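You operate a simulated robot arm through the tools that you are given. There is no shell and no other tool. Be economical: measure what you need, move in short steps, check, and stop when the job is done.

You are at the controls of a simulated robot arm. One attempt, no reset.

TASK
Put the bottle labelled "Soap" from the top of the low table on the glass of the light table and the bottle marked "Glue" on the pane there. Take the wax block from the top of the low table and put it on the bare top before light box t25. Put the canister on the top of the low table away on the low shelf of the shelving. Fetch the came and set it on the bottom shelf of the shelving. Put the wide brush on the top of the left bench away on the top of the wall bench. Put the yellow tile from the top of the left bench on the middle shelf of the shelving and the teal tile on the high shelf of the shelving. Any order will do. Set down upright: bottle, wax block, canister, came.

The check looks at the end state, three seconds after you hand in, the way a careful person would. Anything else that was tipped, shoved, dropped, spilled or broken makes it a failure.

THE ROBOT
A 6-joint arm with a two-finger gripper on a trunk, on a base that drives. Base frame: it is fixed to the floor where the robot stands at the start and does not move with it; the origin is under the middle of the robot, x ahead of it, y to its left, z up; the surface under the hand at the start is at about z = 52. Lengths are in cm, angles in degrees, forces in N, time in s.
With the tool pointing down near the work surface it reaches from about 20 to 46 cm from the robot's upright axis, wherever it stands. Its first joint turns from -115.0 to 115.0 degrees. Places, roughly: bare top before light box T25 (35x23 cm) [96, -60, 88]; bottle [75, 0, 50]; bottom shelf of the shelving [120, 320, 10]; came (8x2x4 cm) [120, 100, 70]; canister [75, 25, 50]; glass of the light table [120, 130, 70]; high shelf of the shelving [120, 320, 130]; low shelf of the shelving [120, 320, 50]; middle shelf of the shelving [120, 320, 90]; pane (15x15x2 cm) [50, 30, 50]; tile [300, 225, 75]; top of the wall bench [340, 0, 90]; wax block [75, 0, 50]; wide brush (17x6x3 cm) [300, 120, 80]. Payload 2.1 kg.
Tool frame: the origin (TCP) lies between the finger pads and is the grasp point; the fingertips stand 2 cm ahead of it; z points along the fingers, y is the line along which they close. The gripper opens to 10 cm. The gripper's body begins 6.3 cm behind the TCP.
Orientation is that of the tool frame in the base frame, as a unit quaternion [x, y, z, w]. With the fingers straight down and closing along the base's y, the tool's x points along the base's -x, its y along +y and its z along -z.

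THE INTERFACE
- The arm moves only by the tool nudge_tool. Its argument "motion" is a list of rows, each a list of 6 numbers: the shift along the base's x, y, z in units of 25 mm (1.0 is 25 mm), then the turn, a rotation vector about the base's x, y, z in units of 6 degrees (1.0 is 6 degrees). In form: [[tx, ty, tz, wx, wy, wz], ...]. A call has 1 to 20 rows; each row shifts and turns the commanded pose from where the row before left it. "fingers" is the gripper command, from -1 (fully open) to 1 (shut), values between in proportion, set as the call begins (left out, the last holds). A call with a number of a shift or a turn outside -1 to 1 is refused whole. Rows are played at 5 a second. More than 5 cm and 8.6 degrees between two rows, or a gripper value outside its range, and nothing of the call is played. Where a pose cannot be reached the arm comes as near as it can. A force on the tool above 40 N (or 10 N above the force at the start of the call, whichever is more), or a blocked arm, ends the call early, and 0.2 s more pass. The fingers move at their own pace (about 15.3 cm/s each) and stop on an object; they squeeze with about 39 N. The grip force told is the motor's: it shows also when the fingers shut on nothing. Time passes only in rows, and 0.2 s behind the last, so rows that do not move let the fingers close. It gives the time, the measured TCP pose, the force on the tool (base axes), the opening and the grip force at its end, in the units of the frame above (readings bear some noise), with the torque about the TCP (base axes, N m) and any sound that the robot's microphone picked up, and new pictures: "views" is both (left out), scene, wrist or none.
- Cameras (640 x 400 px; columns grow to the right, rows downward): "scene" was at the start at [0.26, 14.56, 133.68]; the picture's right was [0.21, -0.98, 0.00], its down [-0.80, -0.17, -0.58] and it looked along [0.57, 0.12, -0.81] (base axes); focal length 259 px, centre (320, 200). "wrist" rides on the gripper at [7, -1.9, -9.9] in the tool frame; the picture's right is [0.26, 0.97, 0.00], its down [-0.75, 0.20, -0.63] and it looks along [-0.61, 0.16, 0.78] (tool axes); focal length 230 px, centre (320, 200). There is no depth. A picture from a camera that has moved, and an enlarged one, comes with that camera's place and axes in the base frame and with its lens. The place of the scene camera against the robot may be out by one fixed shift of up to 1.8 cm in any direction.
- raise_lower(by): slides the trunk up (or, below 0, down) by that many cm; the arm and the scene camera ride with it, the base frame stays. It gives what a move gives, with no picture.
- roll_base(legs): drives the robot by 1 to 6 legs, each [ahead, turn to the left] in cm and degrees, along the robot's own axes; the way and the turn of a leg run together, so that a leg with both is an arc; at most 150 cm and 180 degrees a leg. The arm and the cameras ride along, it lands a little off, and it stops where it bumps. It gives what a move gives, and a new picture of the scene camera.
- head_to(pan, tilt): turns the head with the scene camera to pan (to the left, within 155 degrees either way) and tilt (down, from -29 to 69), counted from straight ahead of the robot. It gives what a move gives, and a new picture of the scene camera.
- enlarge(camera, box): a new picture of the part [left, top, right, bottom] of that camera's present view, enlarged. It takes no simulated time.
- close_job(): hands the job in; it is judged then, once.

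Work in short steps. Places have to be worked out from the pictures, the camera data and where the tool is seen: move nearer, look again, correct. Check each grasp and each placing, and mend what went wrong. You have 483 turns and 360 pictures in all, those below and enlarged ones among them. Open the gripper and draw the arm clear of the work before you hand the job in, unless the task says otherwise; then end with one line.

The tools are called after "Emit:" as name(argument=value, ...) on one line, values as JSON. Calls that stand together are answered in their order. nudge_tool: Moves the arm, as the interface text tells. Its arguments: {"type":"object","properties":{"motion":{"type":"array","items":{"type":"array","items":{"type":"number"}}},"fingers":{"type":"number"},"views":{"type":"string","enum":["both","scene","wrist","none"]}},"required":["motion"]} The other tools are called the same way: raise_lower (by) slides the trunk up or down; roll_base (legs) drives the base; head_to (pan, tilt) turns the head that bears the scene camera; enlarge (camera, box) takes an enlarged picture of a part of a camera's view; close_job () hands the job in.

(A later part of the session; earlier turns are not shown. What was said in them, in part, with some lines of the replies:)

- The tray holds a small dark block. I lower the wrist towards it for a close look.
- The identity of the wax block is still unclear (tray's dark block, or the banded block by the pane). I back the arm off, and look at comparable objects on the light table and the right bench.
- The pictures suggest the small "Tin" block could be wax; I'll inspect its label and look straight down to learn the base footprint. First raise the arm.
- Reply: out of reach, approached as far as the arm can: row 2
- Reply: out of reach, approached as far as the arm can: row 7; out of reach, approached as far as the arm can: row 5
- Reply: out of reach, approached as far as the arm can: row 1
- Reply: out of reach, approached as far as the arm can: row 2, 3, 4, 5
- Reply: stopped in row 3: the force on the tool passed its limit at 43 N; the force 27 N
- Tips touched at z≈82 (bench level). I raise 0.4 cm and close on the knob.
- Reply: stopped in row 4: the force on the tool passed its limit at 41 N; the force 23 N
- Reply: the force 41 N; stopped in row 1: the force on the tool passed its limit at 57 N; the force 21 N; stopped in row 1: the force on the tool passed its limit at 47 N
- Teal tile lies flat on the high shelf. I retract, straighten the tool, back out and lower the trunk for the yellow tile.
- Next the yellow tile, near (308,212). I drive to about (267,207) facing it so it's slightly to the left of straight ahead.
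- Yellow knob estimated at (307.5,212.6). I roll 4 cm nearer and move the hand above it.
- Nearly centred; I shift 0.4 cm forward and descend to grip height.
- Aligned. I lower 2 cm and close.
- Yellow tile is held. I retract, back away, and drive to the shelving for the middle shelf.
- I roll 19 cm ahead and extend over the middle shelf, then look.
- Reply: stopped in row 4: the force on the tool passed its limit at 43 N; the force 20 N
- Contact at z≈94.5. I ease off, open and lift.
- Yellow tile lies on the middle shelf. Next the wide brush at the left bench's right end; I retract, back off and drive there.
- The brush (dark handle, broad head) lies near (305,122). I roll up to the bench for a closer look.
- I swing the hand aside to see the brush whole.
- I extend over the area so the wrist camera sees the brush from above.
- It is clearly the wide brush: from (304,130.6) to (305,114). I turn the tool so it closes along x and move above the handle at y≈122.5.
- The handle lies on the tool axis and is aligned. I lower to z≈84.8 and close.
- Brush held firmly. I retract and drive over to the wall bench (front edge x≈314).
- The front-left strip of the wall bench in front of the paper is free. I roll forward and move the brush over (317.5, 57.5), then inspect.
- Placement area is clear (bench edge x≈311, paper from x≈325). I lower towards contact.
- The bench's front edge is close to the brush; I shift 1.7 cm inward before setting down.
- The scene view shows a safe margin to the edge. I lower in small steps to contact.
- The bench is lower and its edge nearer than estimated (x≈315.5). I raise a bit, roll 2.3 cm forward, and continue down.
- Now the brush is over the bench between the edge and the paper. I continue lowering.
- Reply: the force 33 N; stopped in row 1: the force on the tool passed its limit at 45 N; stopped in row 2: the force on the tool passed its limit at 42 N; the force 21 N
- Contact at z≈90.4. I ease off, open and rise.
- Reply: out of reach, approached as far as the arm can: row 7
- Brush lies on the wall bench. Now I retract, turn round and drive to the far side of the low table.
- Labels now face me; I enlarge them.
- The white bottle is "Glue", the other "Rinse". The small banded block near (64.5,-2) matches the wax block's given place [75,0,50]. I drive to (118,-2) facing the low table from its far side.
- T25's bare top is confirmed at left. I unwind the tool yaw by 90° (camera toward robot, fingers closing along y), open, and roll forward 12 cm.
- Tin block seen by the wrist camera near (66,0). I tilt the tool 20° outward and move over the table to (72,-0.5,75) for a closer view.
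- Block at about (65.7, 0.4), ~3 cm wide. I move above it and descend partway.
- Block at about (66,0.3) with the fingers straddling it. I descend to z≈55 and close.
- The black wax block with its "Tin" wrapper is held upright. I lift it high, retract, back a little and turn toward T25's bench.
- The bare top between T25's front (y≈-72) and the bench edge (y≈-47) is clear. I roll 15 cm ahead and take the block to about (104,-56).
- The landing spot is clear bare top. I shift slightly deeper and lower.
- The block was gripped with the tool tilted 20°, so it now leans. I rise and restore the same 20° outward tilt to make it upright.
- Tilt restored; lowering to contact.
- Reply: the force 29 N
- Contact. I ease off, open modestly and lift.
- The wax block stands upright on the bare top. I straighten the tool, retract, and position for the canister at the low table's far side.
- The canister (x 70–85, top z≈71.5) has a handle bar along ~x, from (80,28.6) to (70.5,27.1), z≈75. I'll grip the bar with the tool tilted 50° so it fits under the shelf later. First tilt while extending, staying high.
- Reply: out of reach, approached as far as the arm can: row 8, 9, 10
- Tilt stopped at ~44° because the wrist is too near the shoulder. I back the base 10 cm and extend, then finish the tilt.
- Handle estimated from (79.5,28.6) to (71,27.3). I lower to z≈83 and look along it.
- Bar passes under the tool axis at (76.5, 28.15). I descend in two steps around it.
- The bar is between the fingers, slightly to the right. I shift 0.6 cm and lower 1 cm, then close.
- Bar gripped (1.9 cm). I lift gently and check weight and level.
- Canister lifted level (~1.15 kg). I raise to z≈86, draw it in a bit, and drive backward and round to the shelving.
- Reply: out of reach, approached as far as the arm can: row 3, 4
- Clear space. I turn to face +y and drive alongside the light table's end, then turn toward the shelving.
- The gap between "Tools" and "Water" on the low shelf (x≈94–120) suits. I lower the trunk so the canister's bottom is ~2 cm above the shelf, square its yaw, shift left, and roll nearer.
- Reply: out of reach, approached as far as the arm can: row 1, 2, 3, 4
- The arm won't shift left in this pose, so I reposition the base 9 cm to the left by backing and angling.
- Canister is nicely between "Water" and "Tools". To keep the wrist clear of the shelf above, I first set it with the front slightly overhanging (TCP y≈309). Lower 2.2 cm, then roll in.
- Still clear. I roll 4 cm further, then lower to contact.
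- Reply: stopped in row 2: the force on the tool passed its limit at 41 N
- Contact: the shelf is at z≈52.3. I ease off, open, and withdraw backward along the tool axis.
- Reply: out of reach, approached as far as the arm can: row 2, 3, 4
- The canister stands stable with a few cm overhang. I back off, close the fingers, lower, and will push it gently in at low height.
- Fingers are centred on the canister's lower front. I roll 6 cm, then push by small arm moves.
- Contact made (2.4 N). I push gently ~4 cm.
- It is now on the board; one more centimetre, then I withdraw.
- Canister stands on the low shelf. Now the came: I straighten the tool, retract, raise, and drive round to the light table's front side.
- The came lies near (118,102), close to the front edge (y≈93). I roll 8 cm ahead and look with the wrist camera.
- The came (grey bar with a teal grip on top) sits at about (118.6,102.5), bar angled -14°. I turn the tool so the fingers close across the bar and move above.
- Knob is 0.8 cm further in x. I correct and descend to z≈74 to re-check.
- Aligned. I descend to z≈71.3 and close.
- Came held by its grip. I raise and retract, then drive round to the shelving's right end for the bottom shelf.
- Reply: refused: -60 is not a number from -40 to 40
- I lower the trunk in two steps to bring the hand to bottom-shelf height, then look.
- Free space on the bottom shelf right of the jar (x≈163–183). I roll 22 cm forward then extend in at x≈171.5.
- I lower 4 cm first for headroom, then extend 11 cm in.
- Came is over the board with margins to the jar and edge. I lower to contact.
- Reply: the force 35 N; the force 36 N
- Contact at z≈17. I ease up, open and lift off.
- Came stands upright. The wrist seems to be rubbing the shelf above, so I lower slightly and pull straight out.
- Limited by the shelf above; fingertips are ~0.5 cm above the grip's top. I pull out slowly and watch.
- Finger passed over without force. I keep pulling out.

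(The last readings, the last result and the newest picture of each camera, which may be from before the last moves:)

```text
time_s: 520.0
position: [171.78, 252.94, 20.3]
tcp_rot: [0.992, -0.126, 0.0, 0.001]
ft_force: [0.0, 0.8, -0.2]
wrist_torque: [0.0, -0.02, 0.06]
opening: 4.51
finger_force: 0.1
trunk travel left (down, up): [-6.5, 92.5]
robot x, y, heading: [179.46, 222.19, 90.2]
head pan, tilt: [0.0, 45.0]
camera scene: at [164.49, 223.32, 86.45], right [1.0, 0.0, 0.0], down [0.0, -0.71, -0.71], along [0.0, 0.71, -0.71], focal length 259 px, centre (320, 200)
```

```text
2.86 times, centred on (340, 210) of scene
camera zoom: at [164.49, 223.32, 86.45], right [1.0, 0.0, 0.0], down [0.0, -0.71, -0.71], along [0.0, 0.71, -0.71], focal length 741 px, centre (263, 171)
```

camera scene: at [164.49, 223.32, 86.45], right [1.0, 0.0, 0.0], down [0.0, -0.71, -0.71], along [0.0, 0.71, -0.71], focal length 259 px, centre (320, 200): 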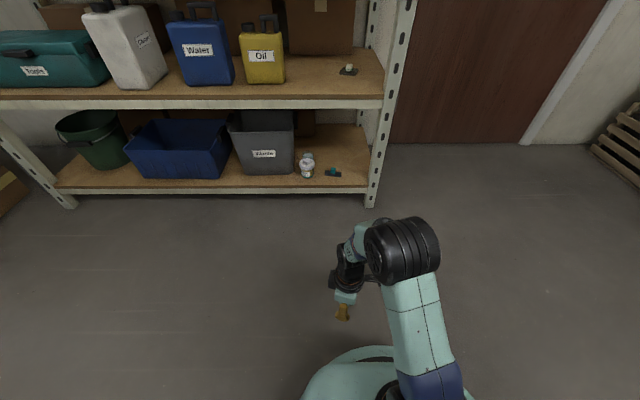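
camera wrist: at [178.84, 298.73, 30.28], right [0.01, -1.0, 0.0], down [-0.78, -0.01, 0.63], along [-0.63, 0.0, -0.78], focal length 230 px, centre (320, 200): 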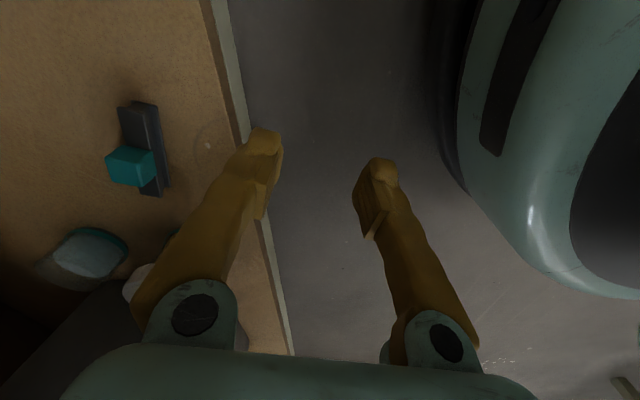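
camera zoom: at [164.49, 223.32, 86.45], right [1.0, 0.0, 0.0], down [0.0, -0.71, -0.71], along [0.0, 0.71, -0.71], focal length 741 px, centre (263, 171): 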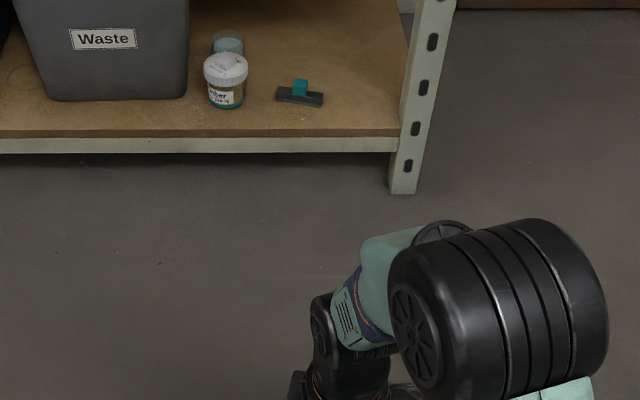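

Came is upright on the bottom shelf. Last: Glue to the pane. I raise the trunk and drive back to the low table's far side.

Emit:
raise_lower(by=40)

Emit:
raise_lower(by=25)

Emit:
roll_base(legs=[[0, -90], [46, 0], [0, -90], [130, 0], [80, 0], [0, -90]])

Emit:
roll_base(legs=[[95, 0]])

```text
time_s: 523.8
position: [171.73, 252.98, 60.33]
tcp_rot: [0.992, -0.126, 0.0, 0.0]
ft_force: [0.1, -0.3, 0.8]
wrist_torque: [-0.01, 0.01, -0.01]
opening: 4.49
finger_force: 0.1
trunk travel left (down, up): [-46.5, 52.5]
robot x, y, heading: [179.54, 221.85, 90.0]
head pan, tilt: [0.0, 45.0]
```

```text
time_s: 526.4
position: [171.9, 253.04, 85.31]
tcp_rot: [0.992, -0.126, 0.0, 0.0]
ft_force: [0.1, 0.6, 0.7]
wrist_torque: [-0.01, 0.01, 0.0]
opening: 4.5
finger_force: 0.0
trunk travel left (down, up): [-71.5, 27.5]
robot x, y, heading: [178.86, 222.41, 90.0]
head pan, tilt: [0.0, 45.0]
```

```text
time_s: 550.8
position: [185.52, 6.46, 85.28]
tcp_rot: [0.805, 0.594, 0.001, 0.0]
ft_force: [-0.3, 0.2, -0.1]
wrist_torque: [-0.01, 0.02, 0.0]
opening: 4.5
finger_force: 0.2
trunk travel left (down, up): [-71.5, 27.5]
robot x, y, heading: [216.81, 12.5, 177.5]
head pan, tilt: [0.0, 45.0]
camera scene: at [213.12, -2.22, 151.45], right [0.04, 1.0, 0.0], down [0.71, -0.03, -0.71], along [-0.71, 0.03, -0.71], focal length 259 px, centre (320, 200)
```

scene: 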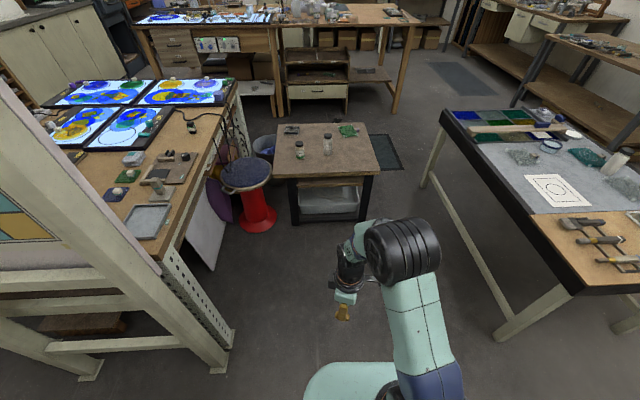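

```text
time_s: 555.7
position: [91.19, 13.16, 85.5]
tcp_rot: [0.814, 0.581, 0.0, 0.0]
ft_force: [0.1, 0.8, 0.1]
wrist_torque: [-0.02, 0.03, -0.01]
opening: 4.51
finger_force: 0.1
trunk travel left (down, up): [-71.5, 27.5]
robot x, y, heading: [122.59, 18.11, 175.7]
head pan, tilt: [0.0, 45.0]
camera scene: at [118.44, 3.62, 151.45], right [0.08, 1.0, 0.0], down [0.7, -0.05, -0.71], along [-0.7, 0.05, -0.71], focal length 259 px, centre (320, 200)
```

scene: 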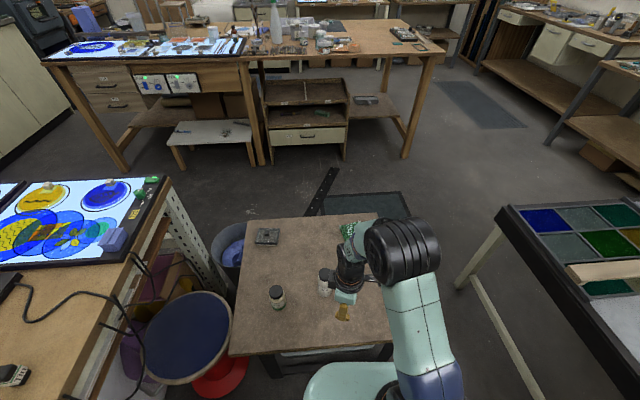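

I roll 9 cm closer and view Glue with the wrist camera.

Emit:
roll_base(legs=[[9, 4]])

Emit:
nudge_tool(motion=[[0, 0, 0, 0, 0, -1], [0, 0, 0, 0, 0, -1], [0, 0, 0, 0, 0, -1], [0, 0, 0, 0, 0, -1], [0, 0, 0, 0, 0, -1], [0, 0, 0, 0, 0, -1], [0, 0, 0, 0, 0, -1], [0, 0, 0, 0, 0, -1], [0, 0, 0, 0, 0, -1], [0, 0, 0, 0, 0, -1], [0, 0, 0, 0, 0, -1], [0, 0, 0, 0, 0, -0.5]], fingers=-1, views="both")

```text
time_s: 556.8
position: [82.47, 11.28, 85.32]
tcp_rot: [0.793, 0.609, 0.0, 0.0]
ft_force: [0.6, 0.8, 0.0]
wrist_torque: [0.02, 0.05, 0.0]
opening: 4.53
finger_force: 0.1
trunk travel left (down, up): [-71.5, 27.5]
robot x, y, heading: [113.34, 18.86, 179.7]
head pan, tilt: [0.0, 45.0]
camera scene: at [110.37, 3.84, 151.46], right [0.01, 1.0, 0.0], down [0.71, 0.0, -0.71], along [-0.71, 0.0, -0.71], focal length 259 px, centre (320, 200)
```

scene: 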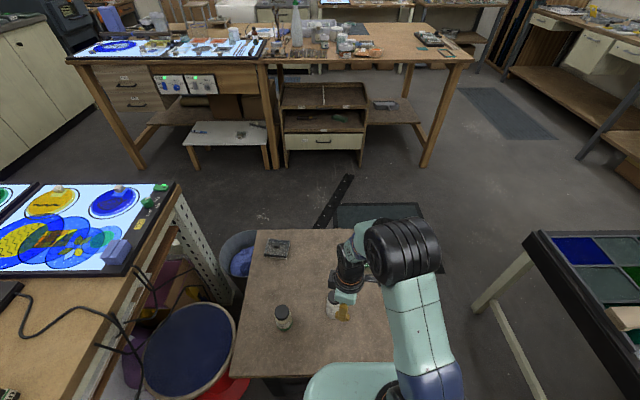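

```text
time_s: 559.4
position: [82.55, 11.45, 85.3]
tcp_rot: [0.999, 0.052, 0.001, -0.001]
ft_force: [0.7, 0.0, 0.2]
wrist_torque: [0.01, 0.03, -0.01]
opening: 10.02
finger_force: 0.1
trunk travel left (down, up): [-71.5, 27.5]
robot x, y, heading: [113.48, 18.99, 179.5]
head pan, tilt: [0.0, 45.0]
camera scene: at [110.3, 3.82, 151.45], right [0.01, 1.0, 0.0], down [0.71, 0.0, -0.71], along [-0.71, 0.0, -0.71], focal length 259 px, centre (320, 200)
camera wrist: at [89.14, 14.06, 95.29], right [0.36, -0.93, 0.0], down [-0.73, -0.28, 0.63], along [-0.59, -0.22, -0.78], focal length 230 px, centre (320, 200)
```

scene: 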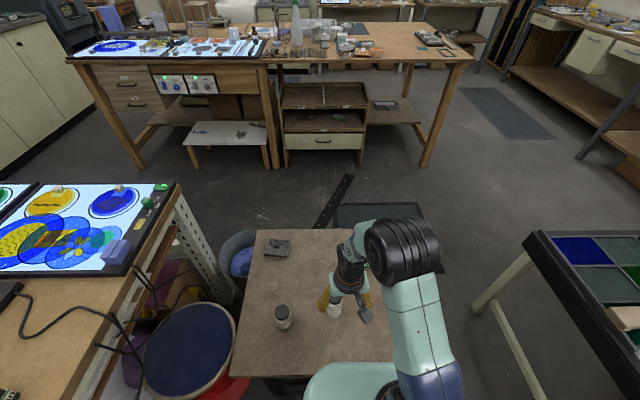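
wrist: 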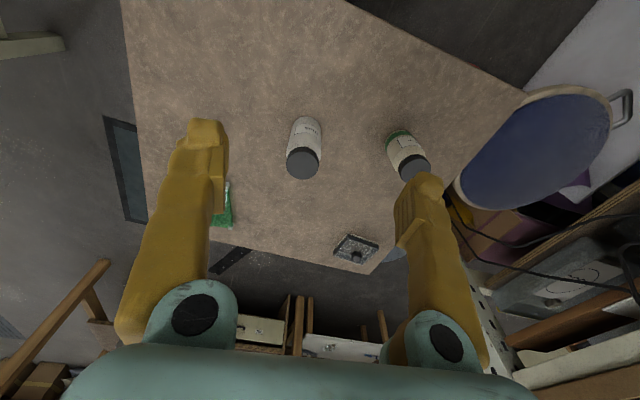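

Glue at about (71.7,10.5). I move above it.

Emit:
nudge_tool(motion=[[-1, -0.1, -0.5, 0, 0, 0], [-1, -0.1, -0.5, 0, 0, 0], [-1, -0.1, -0.5, 0, 0, 0], [-1, 0, -0.5, 0, 0, 0], [-0.35, 0, -0.5, 0, 0, 0], [0, 0, 0, 0, 0, 0]], views="wrist")

```text
time_s: 560.8
position: [71.72, 10.5, 79.08]
tcp_rot: [0.999, 0.052, 0.0, 0.0]
ft_force: [0.2, 0.1, -1.1]
wrist_torque: [-0.01, -0.04, 0.02]
opening: 9.99
finger_force: 0.2
trunk travel left (down, up): [-71.5, 27.5]
robot x, y, heading: [113.3, 18.69, 179.9]
head pan, tilt: [0.0, 45.0]
camera wrist: at [78.29, 13.3, 89.06], right [0.36, -0.93, 0.0], down [-0.73, -0.28, 0.63], along [-0.59, -0.23, -0.78], focal length 230 px, centre (320, 200)
```

wrist: 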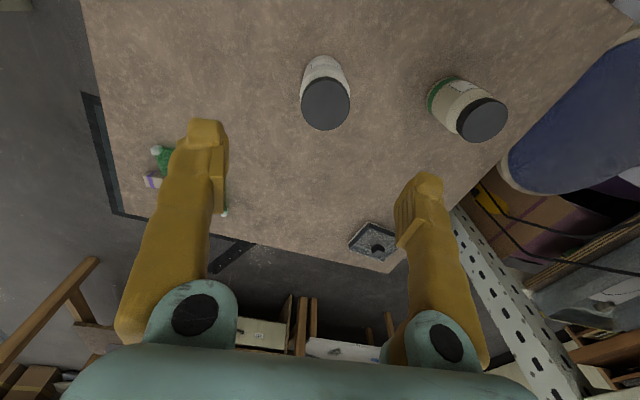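

Small correction and descend towards z≈61.

Emit:
nudge_tool(motion=[[0.22, -0.12, -1, 0, 0, 0], [0, 0, -1, 0, 0, 0], [0, 0, -1, 0, 0, 0], [0, 0, -1, 0, 0, 0], [0, 0, -1, 0, 0, 0], [0, 0, -1, 0, 0, 0], [0, 0, -1, 0, 0, 0], [0, 0, 0, 0, 0, 0]], views="wrist")

```text
time_s: 562.6
position: [72.86, 10.5, 62.84]
tcp_rot: [0.999, 0.052, -0.001, 0.0]
ft_force: [0.0, -0.4, 0.0]
wrist_torque: [0.01, -0.05, -0.01]
opening: 9.97
finger_force: 0.1
out of reach, approached as far as the arm can: row 7
trunk travel left (down, up): [-71.5, 27.5]
robot x, y, heading: [113.36, 18.59, 180.1]
head pan, tilt: [0.0, 45.0]
camera wrist: at [79.49, 13.15, 72.85], right [0.36, -0.93, 0.0], down [-0.73, -0.28, 0.63], along [-0.59, -0.23, -0.78], focal length 230 px, centre (320, 200)
```

wrist: 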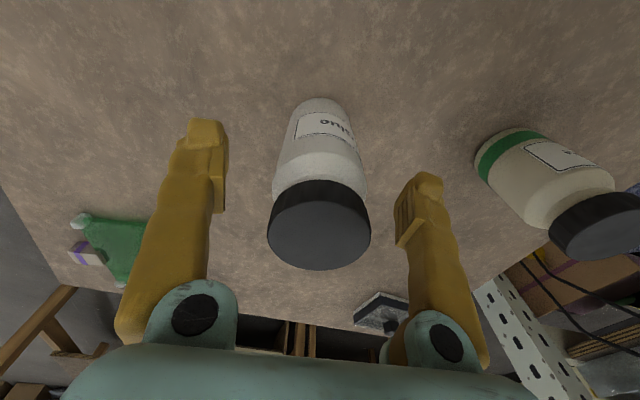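

The arm ran out of downward reach; I raise the hand, lower the trunk instead, and fix x.

Emit:
nudge_tool(motion=[[0, 0, 1, 0, 0, 0], [0, 0, 1, 0, 0, 0], [0, 0, 1, 0, 0, 0], [-0.2, 0, 0.6, 0, 0, 0], [0, 0, 0, 0, 0, 0]], views="none")

Emit:
raise_lower(by=-10)

Emit:
nudge_tool(motion=[[0, 0, 0, 0, 0, 0]], views="wrist")

```text
time_s: 563.8
position: [72.15, 10.53, 71.82]
tcp_rot: [0.999, 0.052, -0.001, 0.001]
ft_force: [0.1, 0.1, -0.7]
wrist_torque: [0.0, -0.04, 0.01]
opening: 10.01
finger_force: 0.1
trunk travel left (down, up): [-71.5, 27.5]
robot x, y, heading: [113.47, 18.82, 179.3]
head pan, tilt: [0.0, 45.0]
```

```text
time_s: 565.2
position: [72.12, 10.5, 61.88]
tcp_rot: [0.999, 0.052, -0.001, -0.001]
ft_force: [0.5, 0.0, 0.1]
wrist_torque: [0.01, -0.03, 0.02]
opening: 10.0
finger_force: 0.0
trunk travel left (down, up): [-61.5, 37.5]
robot x, y, heading: [113.23, 18.4, 179.4]
head pan, tilt: [0.0, 45.0]
```

```text
time_s: 565.6
position: [72.13, 10.65, 61.77]
tcp_rot: [0.999, 0.053, 0.001, 0.0]
ft_force: [0.9, 0.1, -1.7]
wrist_torque: [0.0, -0.05, 0.0]
opening: 9.99
finger_force: 0.1
trunk travel left (down, up): [-61.5, 37.5]
robot x, y, heading: [113.31, 18.56, 179.6]
head pan, tilt: [0.0, 45.0]
camera wrist: at [78.74, 13.25, 71.81], right [0.36, -0.93, 0.0], down [-0.73, -0.28, 0.63], along [-0.59, -0.23, -0.78], focal length 230 px, centre (320, 200)
```

wrist: 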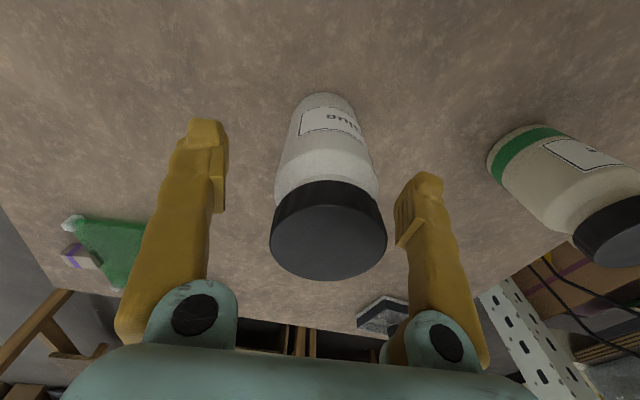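

I lower 2 cm with a 0.3 cm sideways correction and close.

Emit:
nudge_tool(motion=[[0.04, -0.12, -0.5, 0, 0, 0], [0, 0, -0.3, 0, 0, 0], [0, 0, 0, 0, 0, 0]], views="none")

Emit:
nudge_tool(motion=[[0, 0, 0, 0, 0, 0], [0, 0, 0, 0, 0, 0], [0, 0, 0, 0, 0, 0], [0, 0, 0, 0, 0, 0]], fingers=1, views="wrist")

```text
time_s: 566.4
position: [72.31, 10.37, 59.87]
tcp_rot: [0.999, 0.053, 0.0, 0.0]
ft_force: [-0.3, 0.0, -0.5]
wrist_torque: [-0.02, 0.0, 0.01]
opening: 10.0
finger_force: 0.1
trunk travel left (down, up): [-61.5, 37.5]
robot x, y, heading: [113.44, 18.63, 179.4]
head pan, tilt: [0.0, 45.0]
```

```text
time_s: 567.4
position: [72.25, 10.35, 59.75]
tcp_rot: [0.999, 0.052, 0.0, 0.0]
ft_force: [-0.1, 0.7, 0.2]
wrist_torque: [0.07, 0.03, -0.02]
opening: 5.36
finger_force: 39.4
trunk travel left (down, up): [-61.5, 37.5]
robot x, y, heading: [113.37, 18.89, 179.8]
head pan, tilt: [0.0, 45.0]
camera wrist: at [78.83, 12.99, 69.85], right [0.36, -0.93, 0.0], down [-0.73, -0.28, 0.63], along [-0.59, -0.23, -0.78], focal length 230 px, centre (320, 200)
```

wrist: 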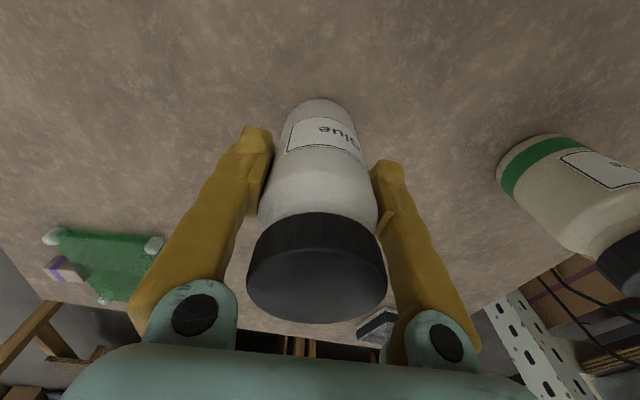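

Glue gripped (5.4 cm). I lift, retract, and carry it round via the corridor to the low table's front side.

Emit:
nudge_tool(motion=[[0, 0, 1, 0, 0, 0], [0, 0, 1, 0, 0, 0], [0, 0, 1, 0, 0, 0], [0, 0, 1, 0, 0, 0], [0.5, 0.3, 1, 0, 0, 0], [1, 0.6, 0.5, 0, 0, 0], [1, 0.6, 0, 0, 0, 0], [1, 0.6, 0, 0, 0, 0], [1, 0.6, 0, 0, 0, 0], [1, 0.6, 0, 0, 0, 0]], views="wrist")

Emit:
raise_lower(by=20)

Emit:
roll_base(legs=[[-107, 0], [0, -89.5], [120, 0], [70, 0], [0, 90]])

```text
time_s: 569.6
position: [85.79, 18.64, 73.49]
tcp_rot: [0.999, 0.054, 0.0, 0.0]
ft_force: [0.5, 0.0, -1.1]
wrist_torque: [-0.03, -0.01, 0.0]
opening: 5.38
finger_force: 39.2
trunk travel left (down, up): [-61.5, 37.5]
robot x, y, heading: [113.77, 18.63, 179.4]
head pan, tilt: [0.0, 45.0]
camera wrist: at [92.53, 21.32, 83.47], right [0.36, -0.93, 0.0], down [-0.72, -0.28, 0.63], along [-0.59, -0.23, -0.78], focal length 230 px, centre (320, 200)
```

wrist: 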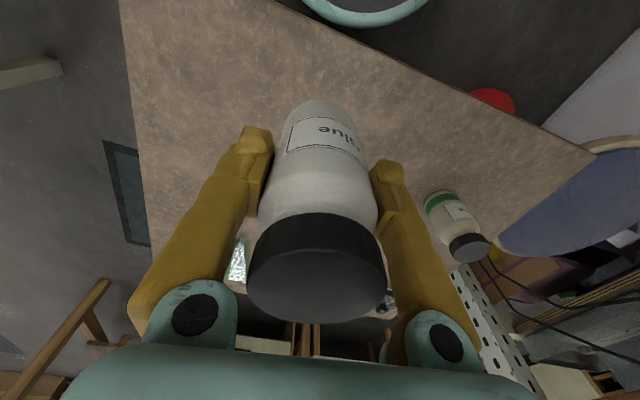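

```text
time_s: 571.7
position: [85.84, 18.68, 93.45]
tcp_rot: [0.999, 0.053, 0.001, 0.0]
ft_force: [-0.5, 0.2, -1.6]
wrist_torque: [0.0, -0.03, -0.01]
opening: 5.4
finger_force: 38.5
trunk travel left (down, up): [-81.5, 17.5]
robot x, y, heading: [113.2, 18.64, 179.6]
head pan, tilt: [0.0, 45.0]
```

```text
time_s: 593.9
position: [191.11, 206.99, 93.43]
tcp_rot: [0.999, 0.055, 0.0, 0.0]
ft_force: [0.1, 0.2, -2.1]
wrist_torque: [0.02, 0.01, 0.04]
opening: 5.38
finger_force: 39.6
trunk travel left (down, up): [-81.5, 17.5]
robot x, y, heading: [218.75, 207.2, 180.0]
head pan, tilt: [0.0, 45.0]
camera scene: at [215.55, 192.22, 161.45], right [0.0, 1.0, 0.0], down [0.71, 0.0, -0.71], along [-0.71, 0.0, -0.71], focal length 259 px, centre (320, 200)
```

scene: 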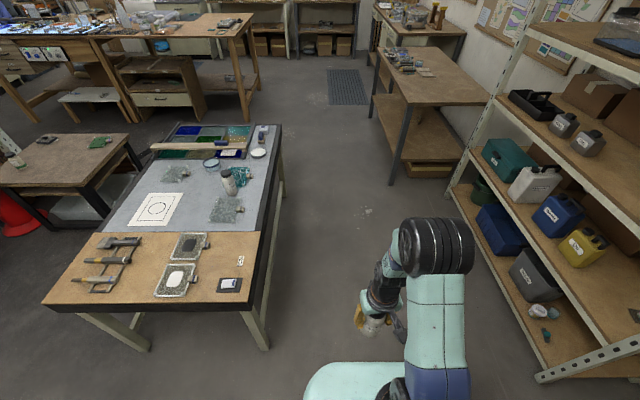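

Emit:
roll_base(legs=[[120, 0], [119, 0], [0, 90], [110, 0]])

Emit:
roll_base(legs=[[75, 0], [0, 90]])

Emit:
head_to(pan=0, tilt=58)

```text
time_s: 614.5
position: [-21.26, 71.57, 93.5]
tcp_rot: [0.672, 0.741, 0.0, 0.0]
ft_force: [-0.4, 0.7, -1.4]
wrist_torque: [0.03, 0.02, 0.03]
opening: 5.37
finger_force: 38.6
trunk travel left (down, up): [-81.5, 17.5]
robot x, y, heading: [-21.29, 99.21, -90.6]
head pan, tilt: [0.0, 45.0]
camera scene: at [-8.11, 95.8, 161.45], right [-1.0, 0.01, 0.0], down [0.01, 0.71, -0.71], along [-0.01, -0.71, -0.71], focal length 259 px, centre (320, 200)
```

scene: 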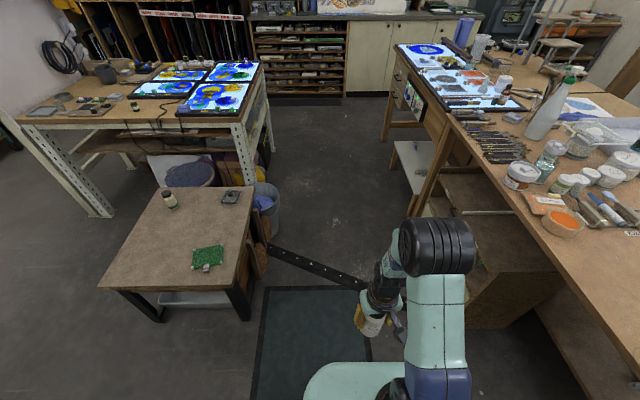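

```text
time_s: 622.3
position: [5.56, 24.79, 93.5]
tcp_rot: [-0.045, 0.999, -0.001, 0.0]
ft_force: [0.3, 0.1, -1.6]
wrist_torque: [-0.01, 0.01, 0.0]
opening: 5.38
finger_force: 38.4
trunk travel left (down, up): [-81.5, 17.5]
robot x, y, heading: [-22.14, 25.06, -1.3]
head pan, tilt: [0.0, 45.0]
camera scene: at [-20.36, 38.06, 161.45], right [-0.02, -1.0, 0.0], down [-0.71, 0.02, -0.71], along [0.71, -0.02, -0.71], focal length 259 px, centre (320, 200)
```

scene: 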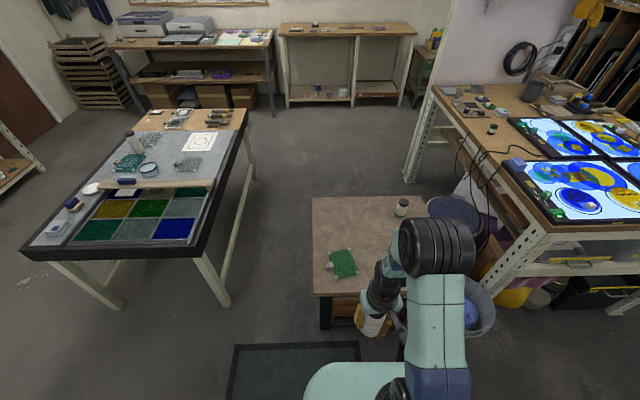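

```text
time_s: 623.0
position: [5.54, 24.82, 93.52]
tcp_rot: [-0.045, 0.999, 0.0, 0.0]
ft_force: [0.0, 0.0, -1.2]
wrist_torque: [-0.03, 0.03, 0.0]
opening: 5.38
finger_force: 39.4
trunk travel left (down, up): [-81.5, 17.5]
robot x, y, heading: [-21.85, 25.46, -1.3]
head pan, tilt: [0.0, 58.0]
camera scene: at [-21.61, 38.09, 159.74], right [-0.02, -1.0, 0.0], down [-0.85, 0.02, -0.53], along [0.53, -0.01, -0.85], focal length 259 px, centre (320, 200)
```

scene: 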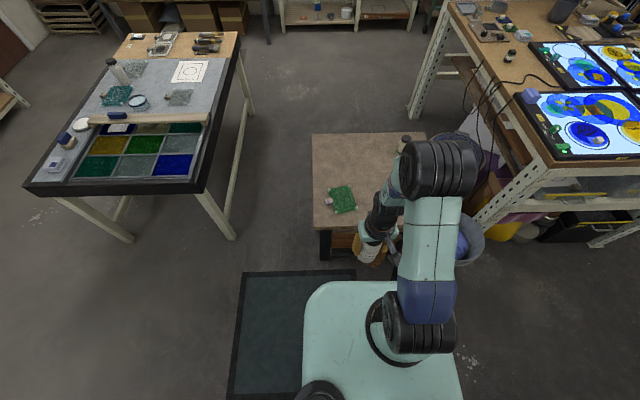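

Pane at about (45,26.5). I roll 26 cm forward, lower the trunk and look at it with the wrist camera.

Emit:
roll_base(legs=[[26, 1.3]])

Emit:
raise_lower(by=-20)

Emit:
nudge_tool(motion=[[0.5, 0, 0, 0, 0, 0]], views="both")

```text
time_s: 624.9
position: [31.26, 24.87, 93.46]
tcp_rot: [-0.053, 0.999, 0.001, 0.0]
ft_force: [-0.6, 0.0, -1.0]
wrist_torque: [0.02, 0.03, -0.04]
opening: 5.38
finger_force: 38.9
trunk travel left (down, up): [-81.5, 17.5]
robot x, y, heading: [3.65, 24.64, -0.1]
head pan, tilt: [0.0, 58.0]
camera scene: at [3.76, 37.76, 159.74], right [0.0, -1.0, 0.0], down [-0.85, 0.0, -0.53], along [0.53, 0.0, -0.85], focal length 259 px, centre (320, 200)
```

scene: 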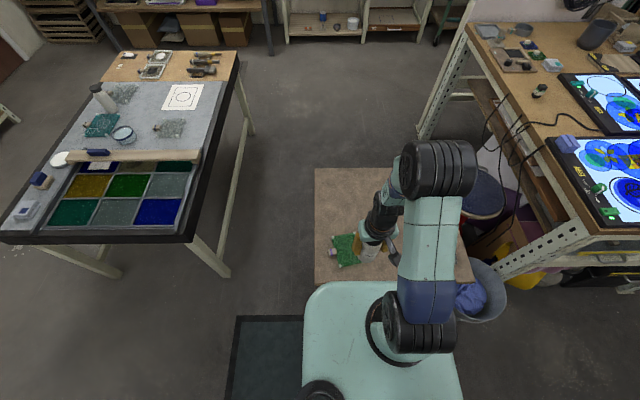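

```text
time_s: 627.1
position: [31.2, 24.82, 73.48]
tcp_rot: [-0.054, 0.999, 0.0, 0.0]
ft_force: [0.3, -0.5, -1.0]
wrist_torque: [0.01, 0.01, 0.02]
opening: 5.39
finger_force: 38.8
trunk travel left (down, up): [-61.5, 37.5]
robot x, y, heading: [3.76, 24.66, -0.0]
head pan, tilt: [0.0, 58.0]
```

```text
time_s: 627.5
position: [32.7, 25.0, 73.42]
tcp_rot: [-0.054, 0.999, 0.0, 0.001]
ft_force: [0.8, 0.1, -1.8]
wrist_torque: [0.0, -0.03, 0.0]
opening: 5.39
finger_force: 39.1
trunk travel left (down, up): [-61.5, 37.5]
robot x, y, heading: [3.55, 24.63, -0.4]
head pan, tilt: [0.0, 58.0]
camera scene: at [3.94, 37.76, 139.74], right [0.0, -1.0, 0.0], down [-0.85, 0.0, -0.53], along [0.53, 0.0, -0.85], focal length 259 px, centre (320, 200)
camera wrist: at [25.76, 22.38, 83.4], right [-0.36, 0.93, 0.0], down [0.72, 0.28, 0.63], along [0.59, 0.23, -0.78], focal length 230 px, centre (320, 200)
```

scene: 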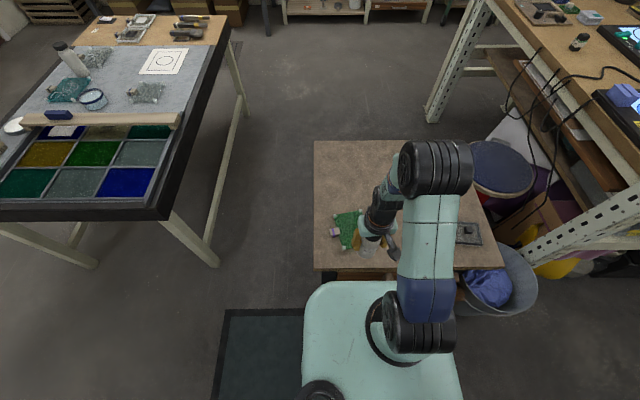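
wrist: 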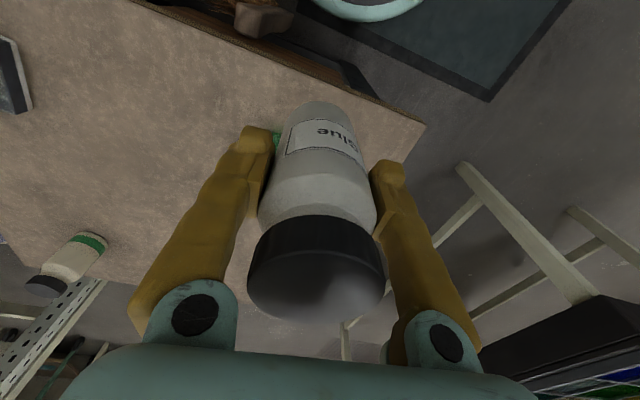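

Emit:
enlarge(camera="scene", box=[310, 190, 410, 270])

```text
5.00 times, centred on (360, 230) of scene
camera zoom: at [3.94, 37.76, 139.74], right [0.0, -1.0, 0.0], down [-0.85, 0.0, -0.53], along [0.53, 0.0, -0.85], focal length 1297 px, centre (120, 50)
```

zoom: 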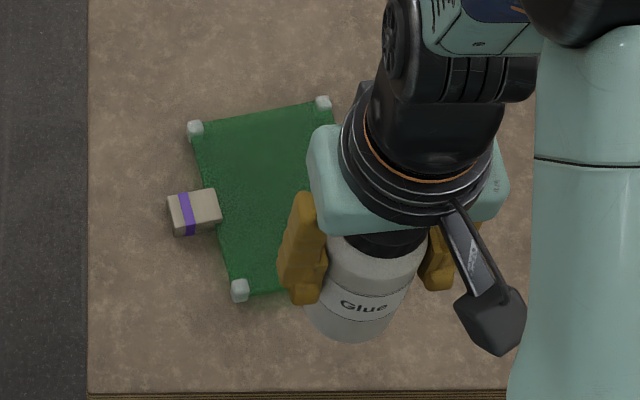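

Correcting the scene camera by the bottle's known position, the pane's centre is about (46.3,27.2). I move above it and check.

Emit:
nudge_tool(motion=[[0.9, 0.15, 0, 0, 0, 0], [0.9, 0.15, 0, 0, 0, 0], [0.9, 0.15, 0, 0, 0, 0], [0.9, 0.15, 0, 0, 0, 0], [0.9, 0.15, 0, 0, 0, 0], [0.9, 0.13, 0, 0, 0, 0], [0, 0, -1, 0, 0, 0], [0, 0, 0, 0, 0, 0]], views="both")

Emit:
enlarge(camera="scene", box=[310, 190, 410, 270])

```text
time_s: 629.3
position: [46.33, 27.19, 70.93]
tcp_rot: [-0.054, 0.999, 0.0, 0.0]
ft_force: [-0.8, -0.4, -2.0]
wrist_torque: [-0.01, -0.03, 0.0]
opening: 5.37
finger_force: 39.3
trunk travel left (down, up): [-61.5, 37.5]
robot x, y, heading: [3.66, 24.41, -0.2]
head pan, tilt: [0.0, 58.0]
camera scene: at [3.88, 37.76, 139.74], right [0.0, -1.0, 0.0], down [-0.85, 0.0, -0.53], along [0.53, 0.0, -0.85], focal length 259 px, centre (320, 200)
camera wrist: at [39.34, 24.63, 80.9], right [-0.36, 0.93, 0.0], down [0.72, 0.28, 0.63], along [0.59, 0.23, -0.78], focal length 230 px, centre (320, 200)
```

scene: 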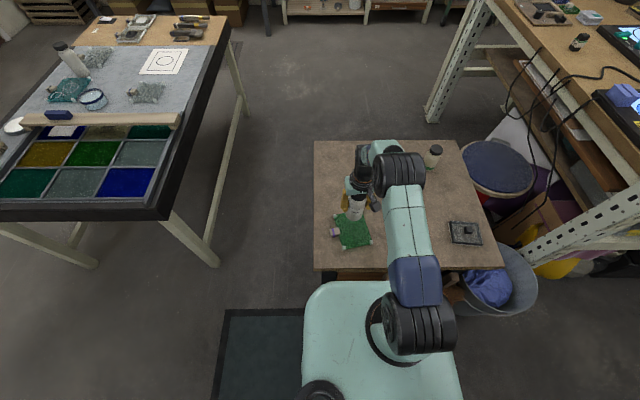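
wrist: 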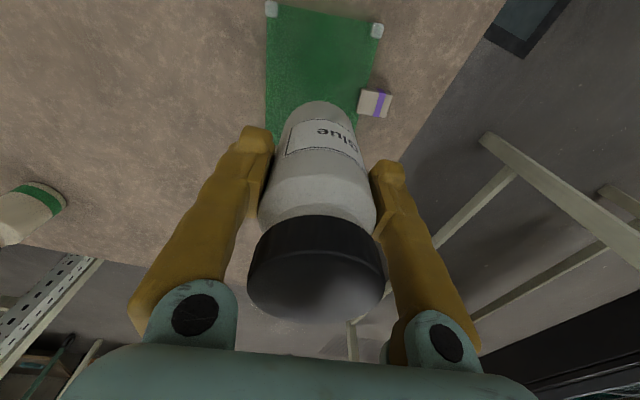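

```text
5.00 times, centred on (360, 230) of scene
camera zoom: at [3.88, 37.76, 139.74], right [0.0, -1.0, 0.0], down [-0.85, 0.0, -0.53], along [0.53, 0.0, -0.85], focal length 1297 px, centre (120, 50)
```

zoom: 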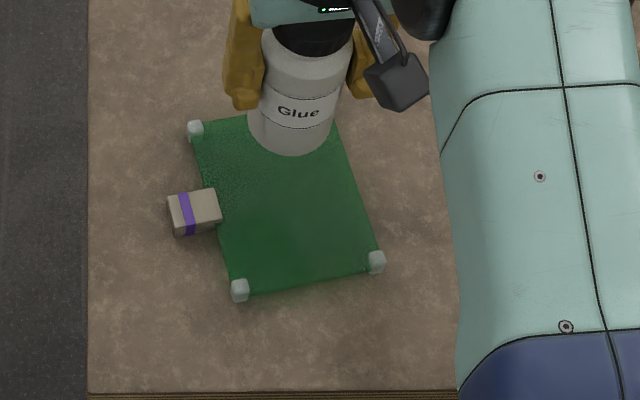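

The bottle is nearly over the pane's middle; I shift (-0.6,-0.3) cm and lower.

Emit:
nudge_tool(motion=[[-0.24, -0.12, -1, 0, 0, 0], [0, 0, -1, 0, 0, 0], [0, 0, -0.8, 0, 0, 0], [0, 0, 0, 0, 0, 0]], views="both")

Emit:
enlarge(camera="scene", box=[310, 190, 410, 270])

```text
time_s: 630.3
position: [45.41, 26.98, 63.88]
tcp_rot: [-0.055, 0.999, 0.0, 0.0]
ft_force: [-0.3, -0.2, -2.1]
wrist_torque: [0.03, 0.05, -0.02]
opening: 5.39
finger_force: 38.8
trunk travel left (down, up): [-61.5, 37.5]
robot x, y, heading: [4.09, 24.95, -0.2]
head pan, tilt: [0.0, 58.0]
camera scene: at [3.88, 37.77, 139.74], right [0.0, -1.0, 0.0], down [-0.85, 0.0, -0.53], along [0.53, 0.0, -0.85], focal length 259 px, centre (320, 200)
camera wrist: at [38.53, 24.38, 73.83], right [-0.36, 0.93, 0.0], down [0.72, 0.28, 0.63], along [0.59, 0.23, -0.78], focal length 230 px, centre (320, 200)
```

scene: 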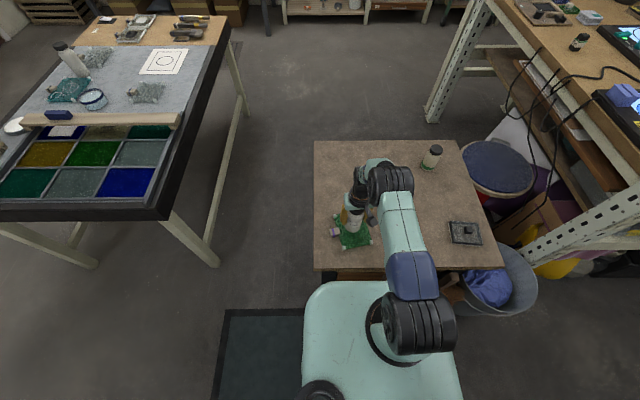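
wrist: 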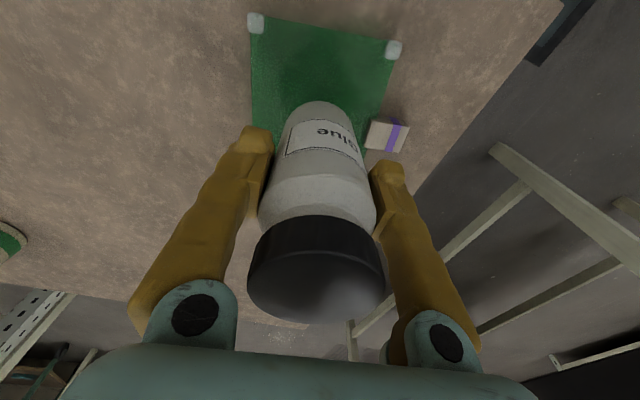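

```text
5.00 times, centred on (360, 230) of scene
camera zoom: at [3.88, 37.77, 139.74], right [0.0, -1.0, 0.0], down [-0.85, 0.0, -0.53], along [0.53, 0.0, -0.85], focal length 1297 px, centre (120, 50)
```

zoom: 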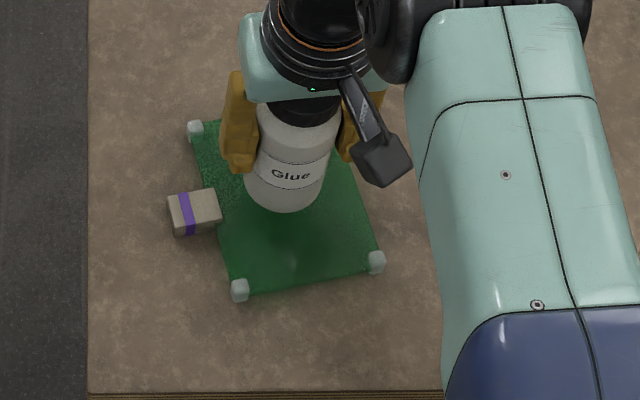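

Landing is right at the pane's centre. I lower to contact in small steps.

Emit:
nudge_tool(motion=[[0, 0, -0.3, 0, 0, 0], [0, 0, -0.2, 0, 0, 0], [0, 0, 0, 0, 0, 0]], views="none")

Emit:
nudge_tool(motion=[[0, 0, -0.15, 0, 0, 0], [0, 0, 0, 0, 0, 0]], views="none")

```text
time_s: 631.1
position: [45.44, 26.95, 62.66]
tcp_rot: [-0.054, 0.999, 0.001, 0.001]
ft_force: [0.1, -0.6, -1.3]
wrist_torque: [0.01, 0.0, -0.03]
opening: 5.39
finger_force: 39.0
trunk travel left (down, up): [-61.5, 37.5]
robot x, y, heading: [3.78, 24.78, -0.4]
head pan, tilt: [0.0, 58.0]
```

```text
time_s: 631.7
position: [45.46, 26.89, 62.2]
tcp_rot: [-0.054, 0.999, 0.0, 0.0]
ft_force: [-0.3, -0.4, -1.9]
wrist_torque: [-0.01, 0.01, -0.03]
opening: 5.35
finger_force: 38.8
trunk travel left (down, up): [-61.5, 37.5]
robot x, y, heading: [3.98, 24.9, -0.2]
head pan, tilt: [0.0, 58.0]
```

Emit:
nudge_tool(motion=[[0, 0, -0.12, 0, 0, 0], [0, 0, 0, 0, 0, 0]], views="none")

Emit:
nudge_tool(motion=[[0, 0, -0.1, 0, 0, 0], [0, 0, 0, 0, 0, 0]], views="none")

```text
time_s: 632.3
position: [45.42, 26.76, 61.9]
tcp_rot: [-0.054, 0.999, 0.001, 0.0]
ft_force: [0.1, 0.1, -2.0]
wrist_torque: [0.0, 0.03, -0.02]
opening: 5.37
finger_force: 38.8
trunk travel left (down, up): [-61.5, 37.5]
robot x, y, heading: [3.83, 24.79, -0.2]
head pan, tilt: [0.0, 58.0]
```

```text
time_s: 632.9
position: [45.38, 26.86, 61.8]
tcp_rot: [-0.054, 0.999, -0.001, 0.0]
ft_force: [-0.5, 0.8, -2.2]
wrist_torque: [0.0, 0.02, 0.0]
opening: 5.38
finger_force: 38.9
trunk travel left (down, up): [-61.5, 37.5]
robot x, y, heading: [3.77, 24.76, -0.0]
head pan, tilt: [0.0, 58.0]
```

Emit:
nudge_tool(motion=[[0, 0, -0.1, 0, 0, 0], [0, 0, 0, 0, 0, 0]], views="none")

Emit:
nudge_tool(motion=[[0, 0, -0.1, 0, 0, 0], [0, 0, 0, 0, 0, 0]], views="none")

```text
time_s: 633.5
position: [45.42, 26.74, 61.43]
tcp_rot: [-0.055, 0.998, 0.0, 0.0]
ft_force: [0.1, 0.2, -1.9]
wrist_torque: [0.0, -0.03, 0.0]
opening: 5.34
finger_force: 39.1
trunk travel left (down, up): [-61.5, 37.5]
robot x, y, heading: [3.77, 24.85, -0.4]
head pan, tilt: [0.0, 58.0]
```

```text
time_s: 634.1
position: [45.46, 26.84, 61.24]
tcp_rot: [-0.054, 0.999, 0.0, 0.0]
ft_force: [0.3, -0.5, -1.1]
wrist_torque: [-0.01, 0.02, 0.0]
opening: 5.39
finger_force: 38.9
trunk travel left (down, up): [-61.5, 37.5]
robot x, y, heading: [3.72, 24.43, -0.1]
head pan, tilt: [0.0, 58.0]
```

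Emit:
nudge_tool(motion=[[0, 0, -0.08, 0, 0, 0], [0, 0, 0, 0, 0, 0]], views="none")

Emit:
nudge_tool(motion=[[0, 0, -0.08, 0, 0, 0], [0, 0, 0, 0, 0, 0]], views="wrist")

```text
time_s: 634.7
position: [45.43, 26.87, 61.3]
tcp_rot: [-0.055, 0.998, 0.0, 0.001]
ft_force: [-0.2, 1.8, 11.4]
wrist_torque: [0.01, 0.08, -0.01]
opening: 5.37
finger_force: 39.0
trunk travel left (down, up): [-61.5, 37.5]
robot x, y, heading: [3.22, 24.92, -0.0]
head pan, tilt: [0.0, 58.0]
```

```text
time_s: 635.3
position: [45.32, 26.86, 61.13]
tcp_rot: [-0.055, 0.998, 0.0, 0.004]
ft_force: [3.4, 1.4, 33.8]
wrist_torque: [0.01, 0.11, 0.01]
opening: 5.37
finger_force: 38.6
trunk travel left (down, up): [-61.5, 37.5]
robot x, y, heading: [3.62, 24.64, -0.1]
head pan, tilt: [0.0, 58.0]
camera wrist: at [38.47, 24.31, 71.13], right [-0.36, 0.93, 0.0], down [0.72, 0.28, 0.64], along [0.59, 0.23, -0.77], focal length 230 px, centre (320, 200)
```

wrist: 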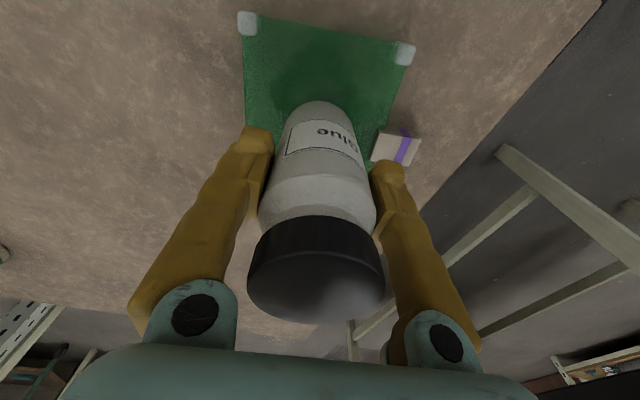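

Contact on the pane. I ease off fully, open modestly, and lift straight up.

Emit:
nudge_tool(motion=[[0, 0, 0.15, 0, 0, 0], [0, 0, 0, 0, 0, 0]], views="none")

Emit:
nudge_tool(motion=[[0, 0, 0, 0, 0, 0], [0, 0, 0, 0, 0, 0], [0, 0, 0, 0, 0, 0]], fingers=-0.4, views="none")

Emit:
nudge_tool(motion=[[0, 0, 0.5, 0, 0, 0], [0, 0, 0.8, 0, 0, 0], [0, 0, 1, 0, 0, 0], [0, 0, 1, 0, 0, 0], [0, 0, 1, 0, 0, 0], [0, 0, 1, 0, 0, 0], [0, 0, 1, 0, 0, 0]], views="both")

Emit:
enlarge(camera="scene", box=[310, 150, 450, 270])

```text
time_s: 635.9
position: [45.28, 26.86, 61.33]
tcp_rot: [-0.054, 0.999, -0.001, -0.002]
ft_force: [0.8, 0.2, 4.3]
wrist_torque: [0.04, -0.27, 0.07]
opening: 5.38
finger_force: 39.5
trunk travel left (down, up): [-61.5, 37.5]
robot x, y, heading: [3.81, 24.86, 0.0]
head pan, tilt: [0.0, 58.0]
```

```text
time_s: 636.7
position: [45.41, 26.74, 61.32]
tcp_rot: [-0.054, 0.999, 0.0, 0.0]
ft_force: [1.0, -0.2, 0.2]
wrist_torque: [-0.02, 0.03, 0.02]
opening: 6.98
finger_force: 0.0
trunk travel left (down, up): [-61.5, 37.5]
robot x, y, heading: [3.56, 24.48, -0.0]
head pan, tilt: [0.0, 58.0]
```

```text
time_s: 638.3
position: [45.45, 26.84, 77.06]
tcp_rot: [-0.054, 0.999, 0.0, 0.0]
ft_force: [0.3, 0.8, 0.3]
wrist_torque: [0.02, 0.04, 0.01]
opening: 7.0
finger_force: 0.1
trunk travel left (down, up): [-61.5, 37.5]
robot x, y, heading: [3.71, 24.49, -0.1]
head pan, tilt: [0.0, 58.0]
camera scene: at [3.82, 37.76, 139.74], right [0.0, -1.0, 0.0], down [-0.85, 0.0, -0.53], along [0.53, 0.0, -0.85], focal length 259 px, centre (320, 200)
camera wrist: at [38.62, 24.23, 87.07], right [-0.36, 0.93, 0.0], down [0.72, 0.28, 0.63], along [0.59, 0.23, -0.78], focal length 230 px, centre (320, 200)
```

scene: 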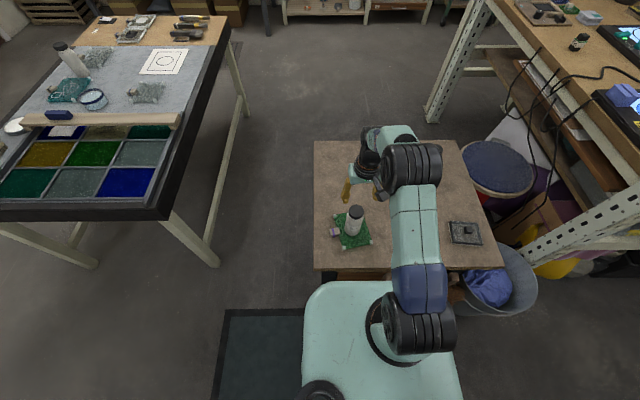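
wrist: 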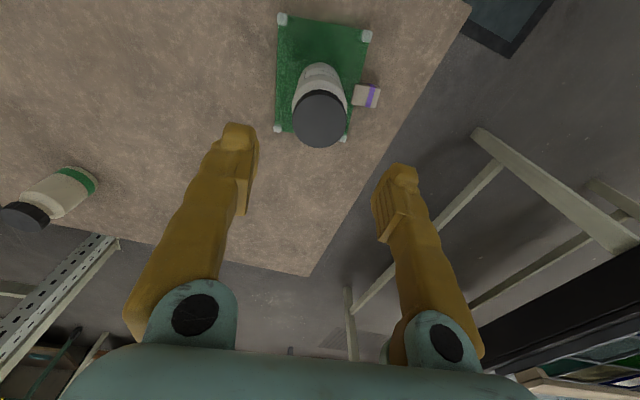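

```text
3.33 times, centred on (380, 210) of scene
camera zoom: at [3.82, 37.76, 139.74], right [0.0, -1.0, 0.0], down [-0.85, 0.0, -0.53], along [0.53, 0.0, -0.85], focal length 865 px, centre (120, 167)
```

zoom: 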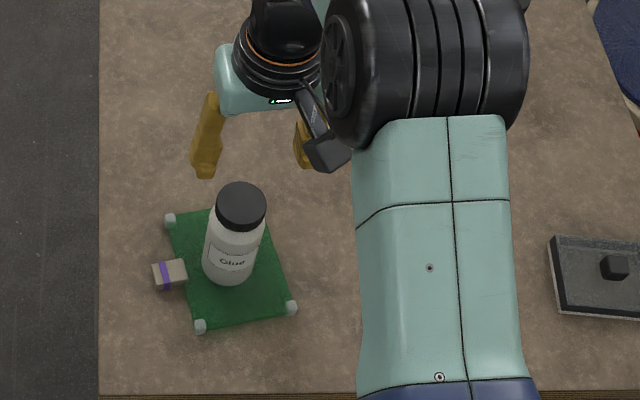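

Glue stands upright on the pane; Soap and the wax block are also visible standing. I draw the arm clear and back off.

Emit:
nudge_tool(motion=[[-0.5, 0, 1, 0, 0, 0], [-1, 0, 0.5, 0, 0, 0], [-1, 0, 0, 0, 0, 0], [-1, 0, 0, 0, 0, 0], [-1, 0, 0, 0, 0, 0], [-1, 0, 0, 0, 0, 0]], fingers=-1, views="none")

Emit:
roll_base(legs=[[-25, 0]])

Emit:
head_to(pan=15, tilt=40)

Emit:
enlarge(camera="scene", box=[100, 60, 640, 380])

```text
time_s: 639.7
position: [31.67, 27.04, 80.88]
tcp_rot: [-0.054, 0.999, -0.001, 0.001]
ft_force: [0.5, -0.8, 0.6]
wrist_torque: [0.01, -0.03, 0.02]
opening: 9.98
finger_force: 0.1
trunk travel left (down, up): [-61.5, 37.5]
robot x, y, heading: [3.81, 24.67, -0.1]
head pan, tilt: [0.0, 58.0]
```

```text
time_s: 641.5
position: [6.69, 26.95, 80.8]
tcp_rot: [-0.048, 0.999, 0.0, 0.0]
ft_force: [-0.1, -0.9, -0.7]
wrist_torque: [0.01, -0.02, 0.0]
opening: 10.0
finger_force: 0.0
trunk travel left (down, up): [-61.5, 37.5]
robot x, y, heading: [-21.36, 24.75, -0.9]
head pan, tilt: [0.0, 58.0]
camera scene: at [-20.99, 37.97, 139.74], right [-0.01, -1.0, 0.0], down [-0.85, 0.01, -0.53], along [0.53, -0.01, -0.85], focal length 259 px, centre (320, 200)
```

scene: 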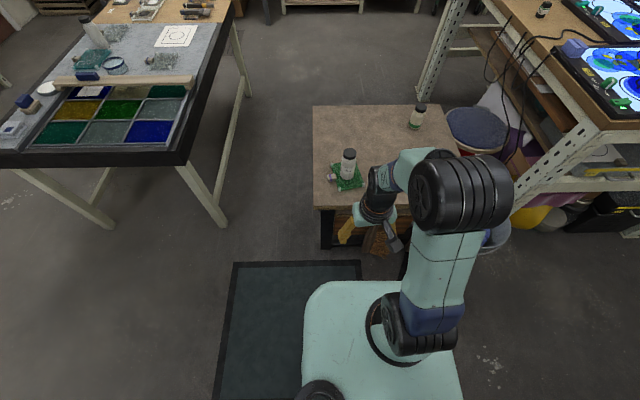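

```text
time_s: 642.3
position: [6.82, 27.02, 80.83]
tcp_rot: [-0.049, 0.999, 0.0, 0.0]
ft_force: [-0.1, 1.7, 1.2]
wrist_torque: [0.01, 0.02, -0.01]
opening: 10.02
finger_force: 0.2
trunk travel left (down, up): [-61.5, 37.5]
robot x, y, heading: [-21.11, 24.71, -0.8]
head pan, tilt: [15.0, 40.0]
camera scene: at [-19.57, 40.14, 142.17], right [0.24, -0.97, 0.0], down [-0.62, -0.16, -0.77], along [0.74, 0.19, -0.64], focal length 259 px, centre (320, 200)
```

scene: 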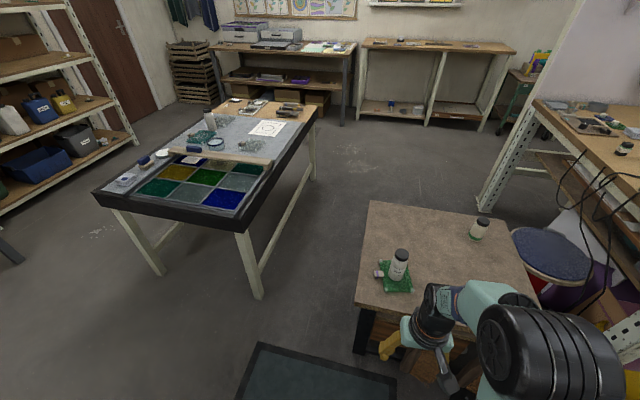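

```text
1.19 times, centred on (370, 220) of scene
camera zoom: at [-19.57, 40.14, 142.17], right [0.24, -0.97, 0.0], down [-0.62, -0.16, -0.77], along [0.74, 0.19, -0.64], focal length 308 px, centre (261, 176)
```

zoom: 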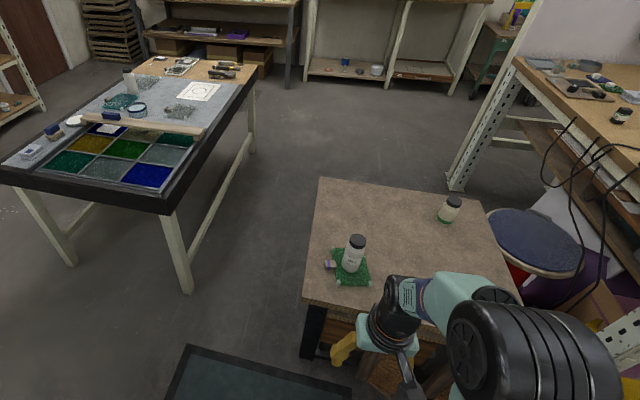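

All placed items I can see are standing where they should be, the gripper is open, and the arm is clear. I hand in the job.

Emit:
close_job()

```text
The job is handed in.
```

I handed in with every item placed where the task asked and the upright ones left standing; the one doubt is the wax block, as I took the small black block wrapped "Tin" (nearest the listed spot) to be it.
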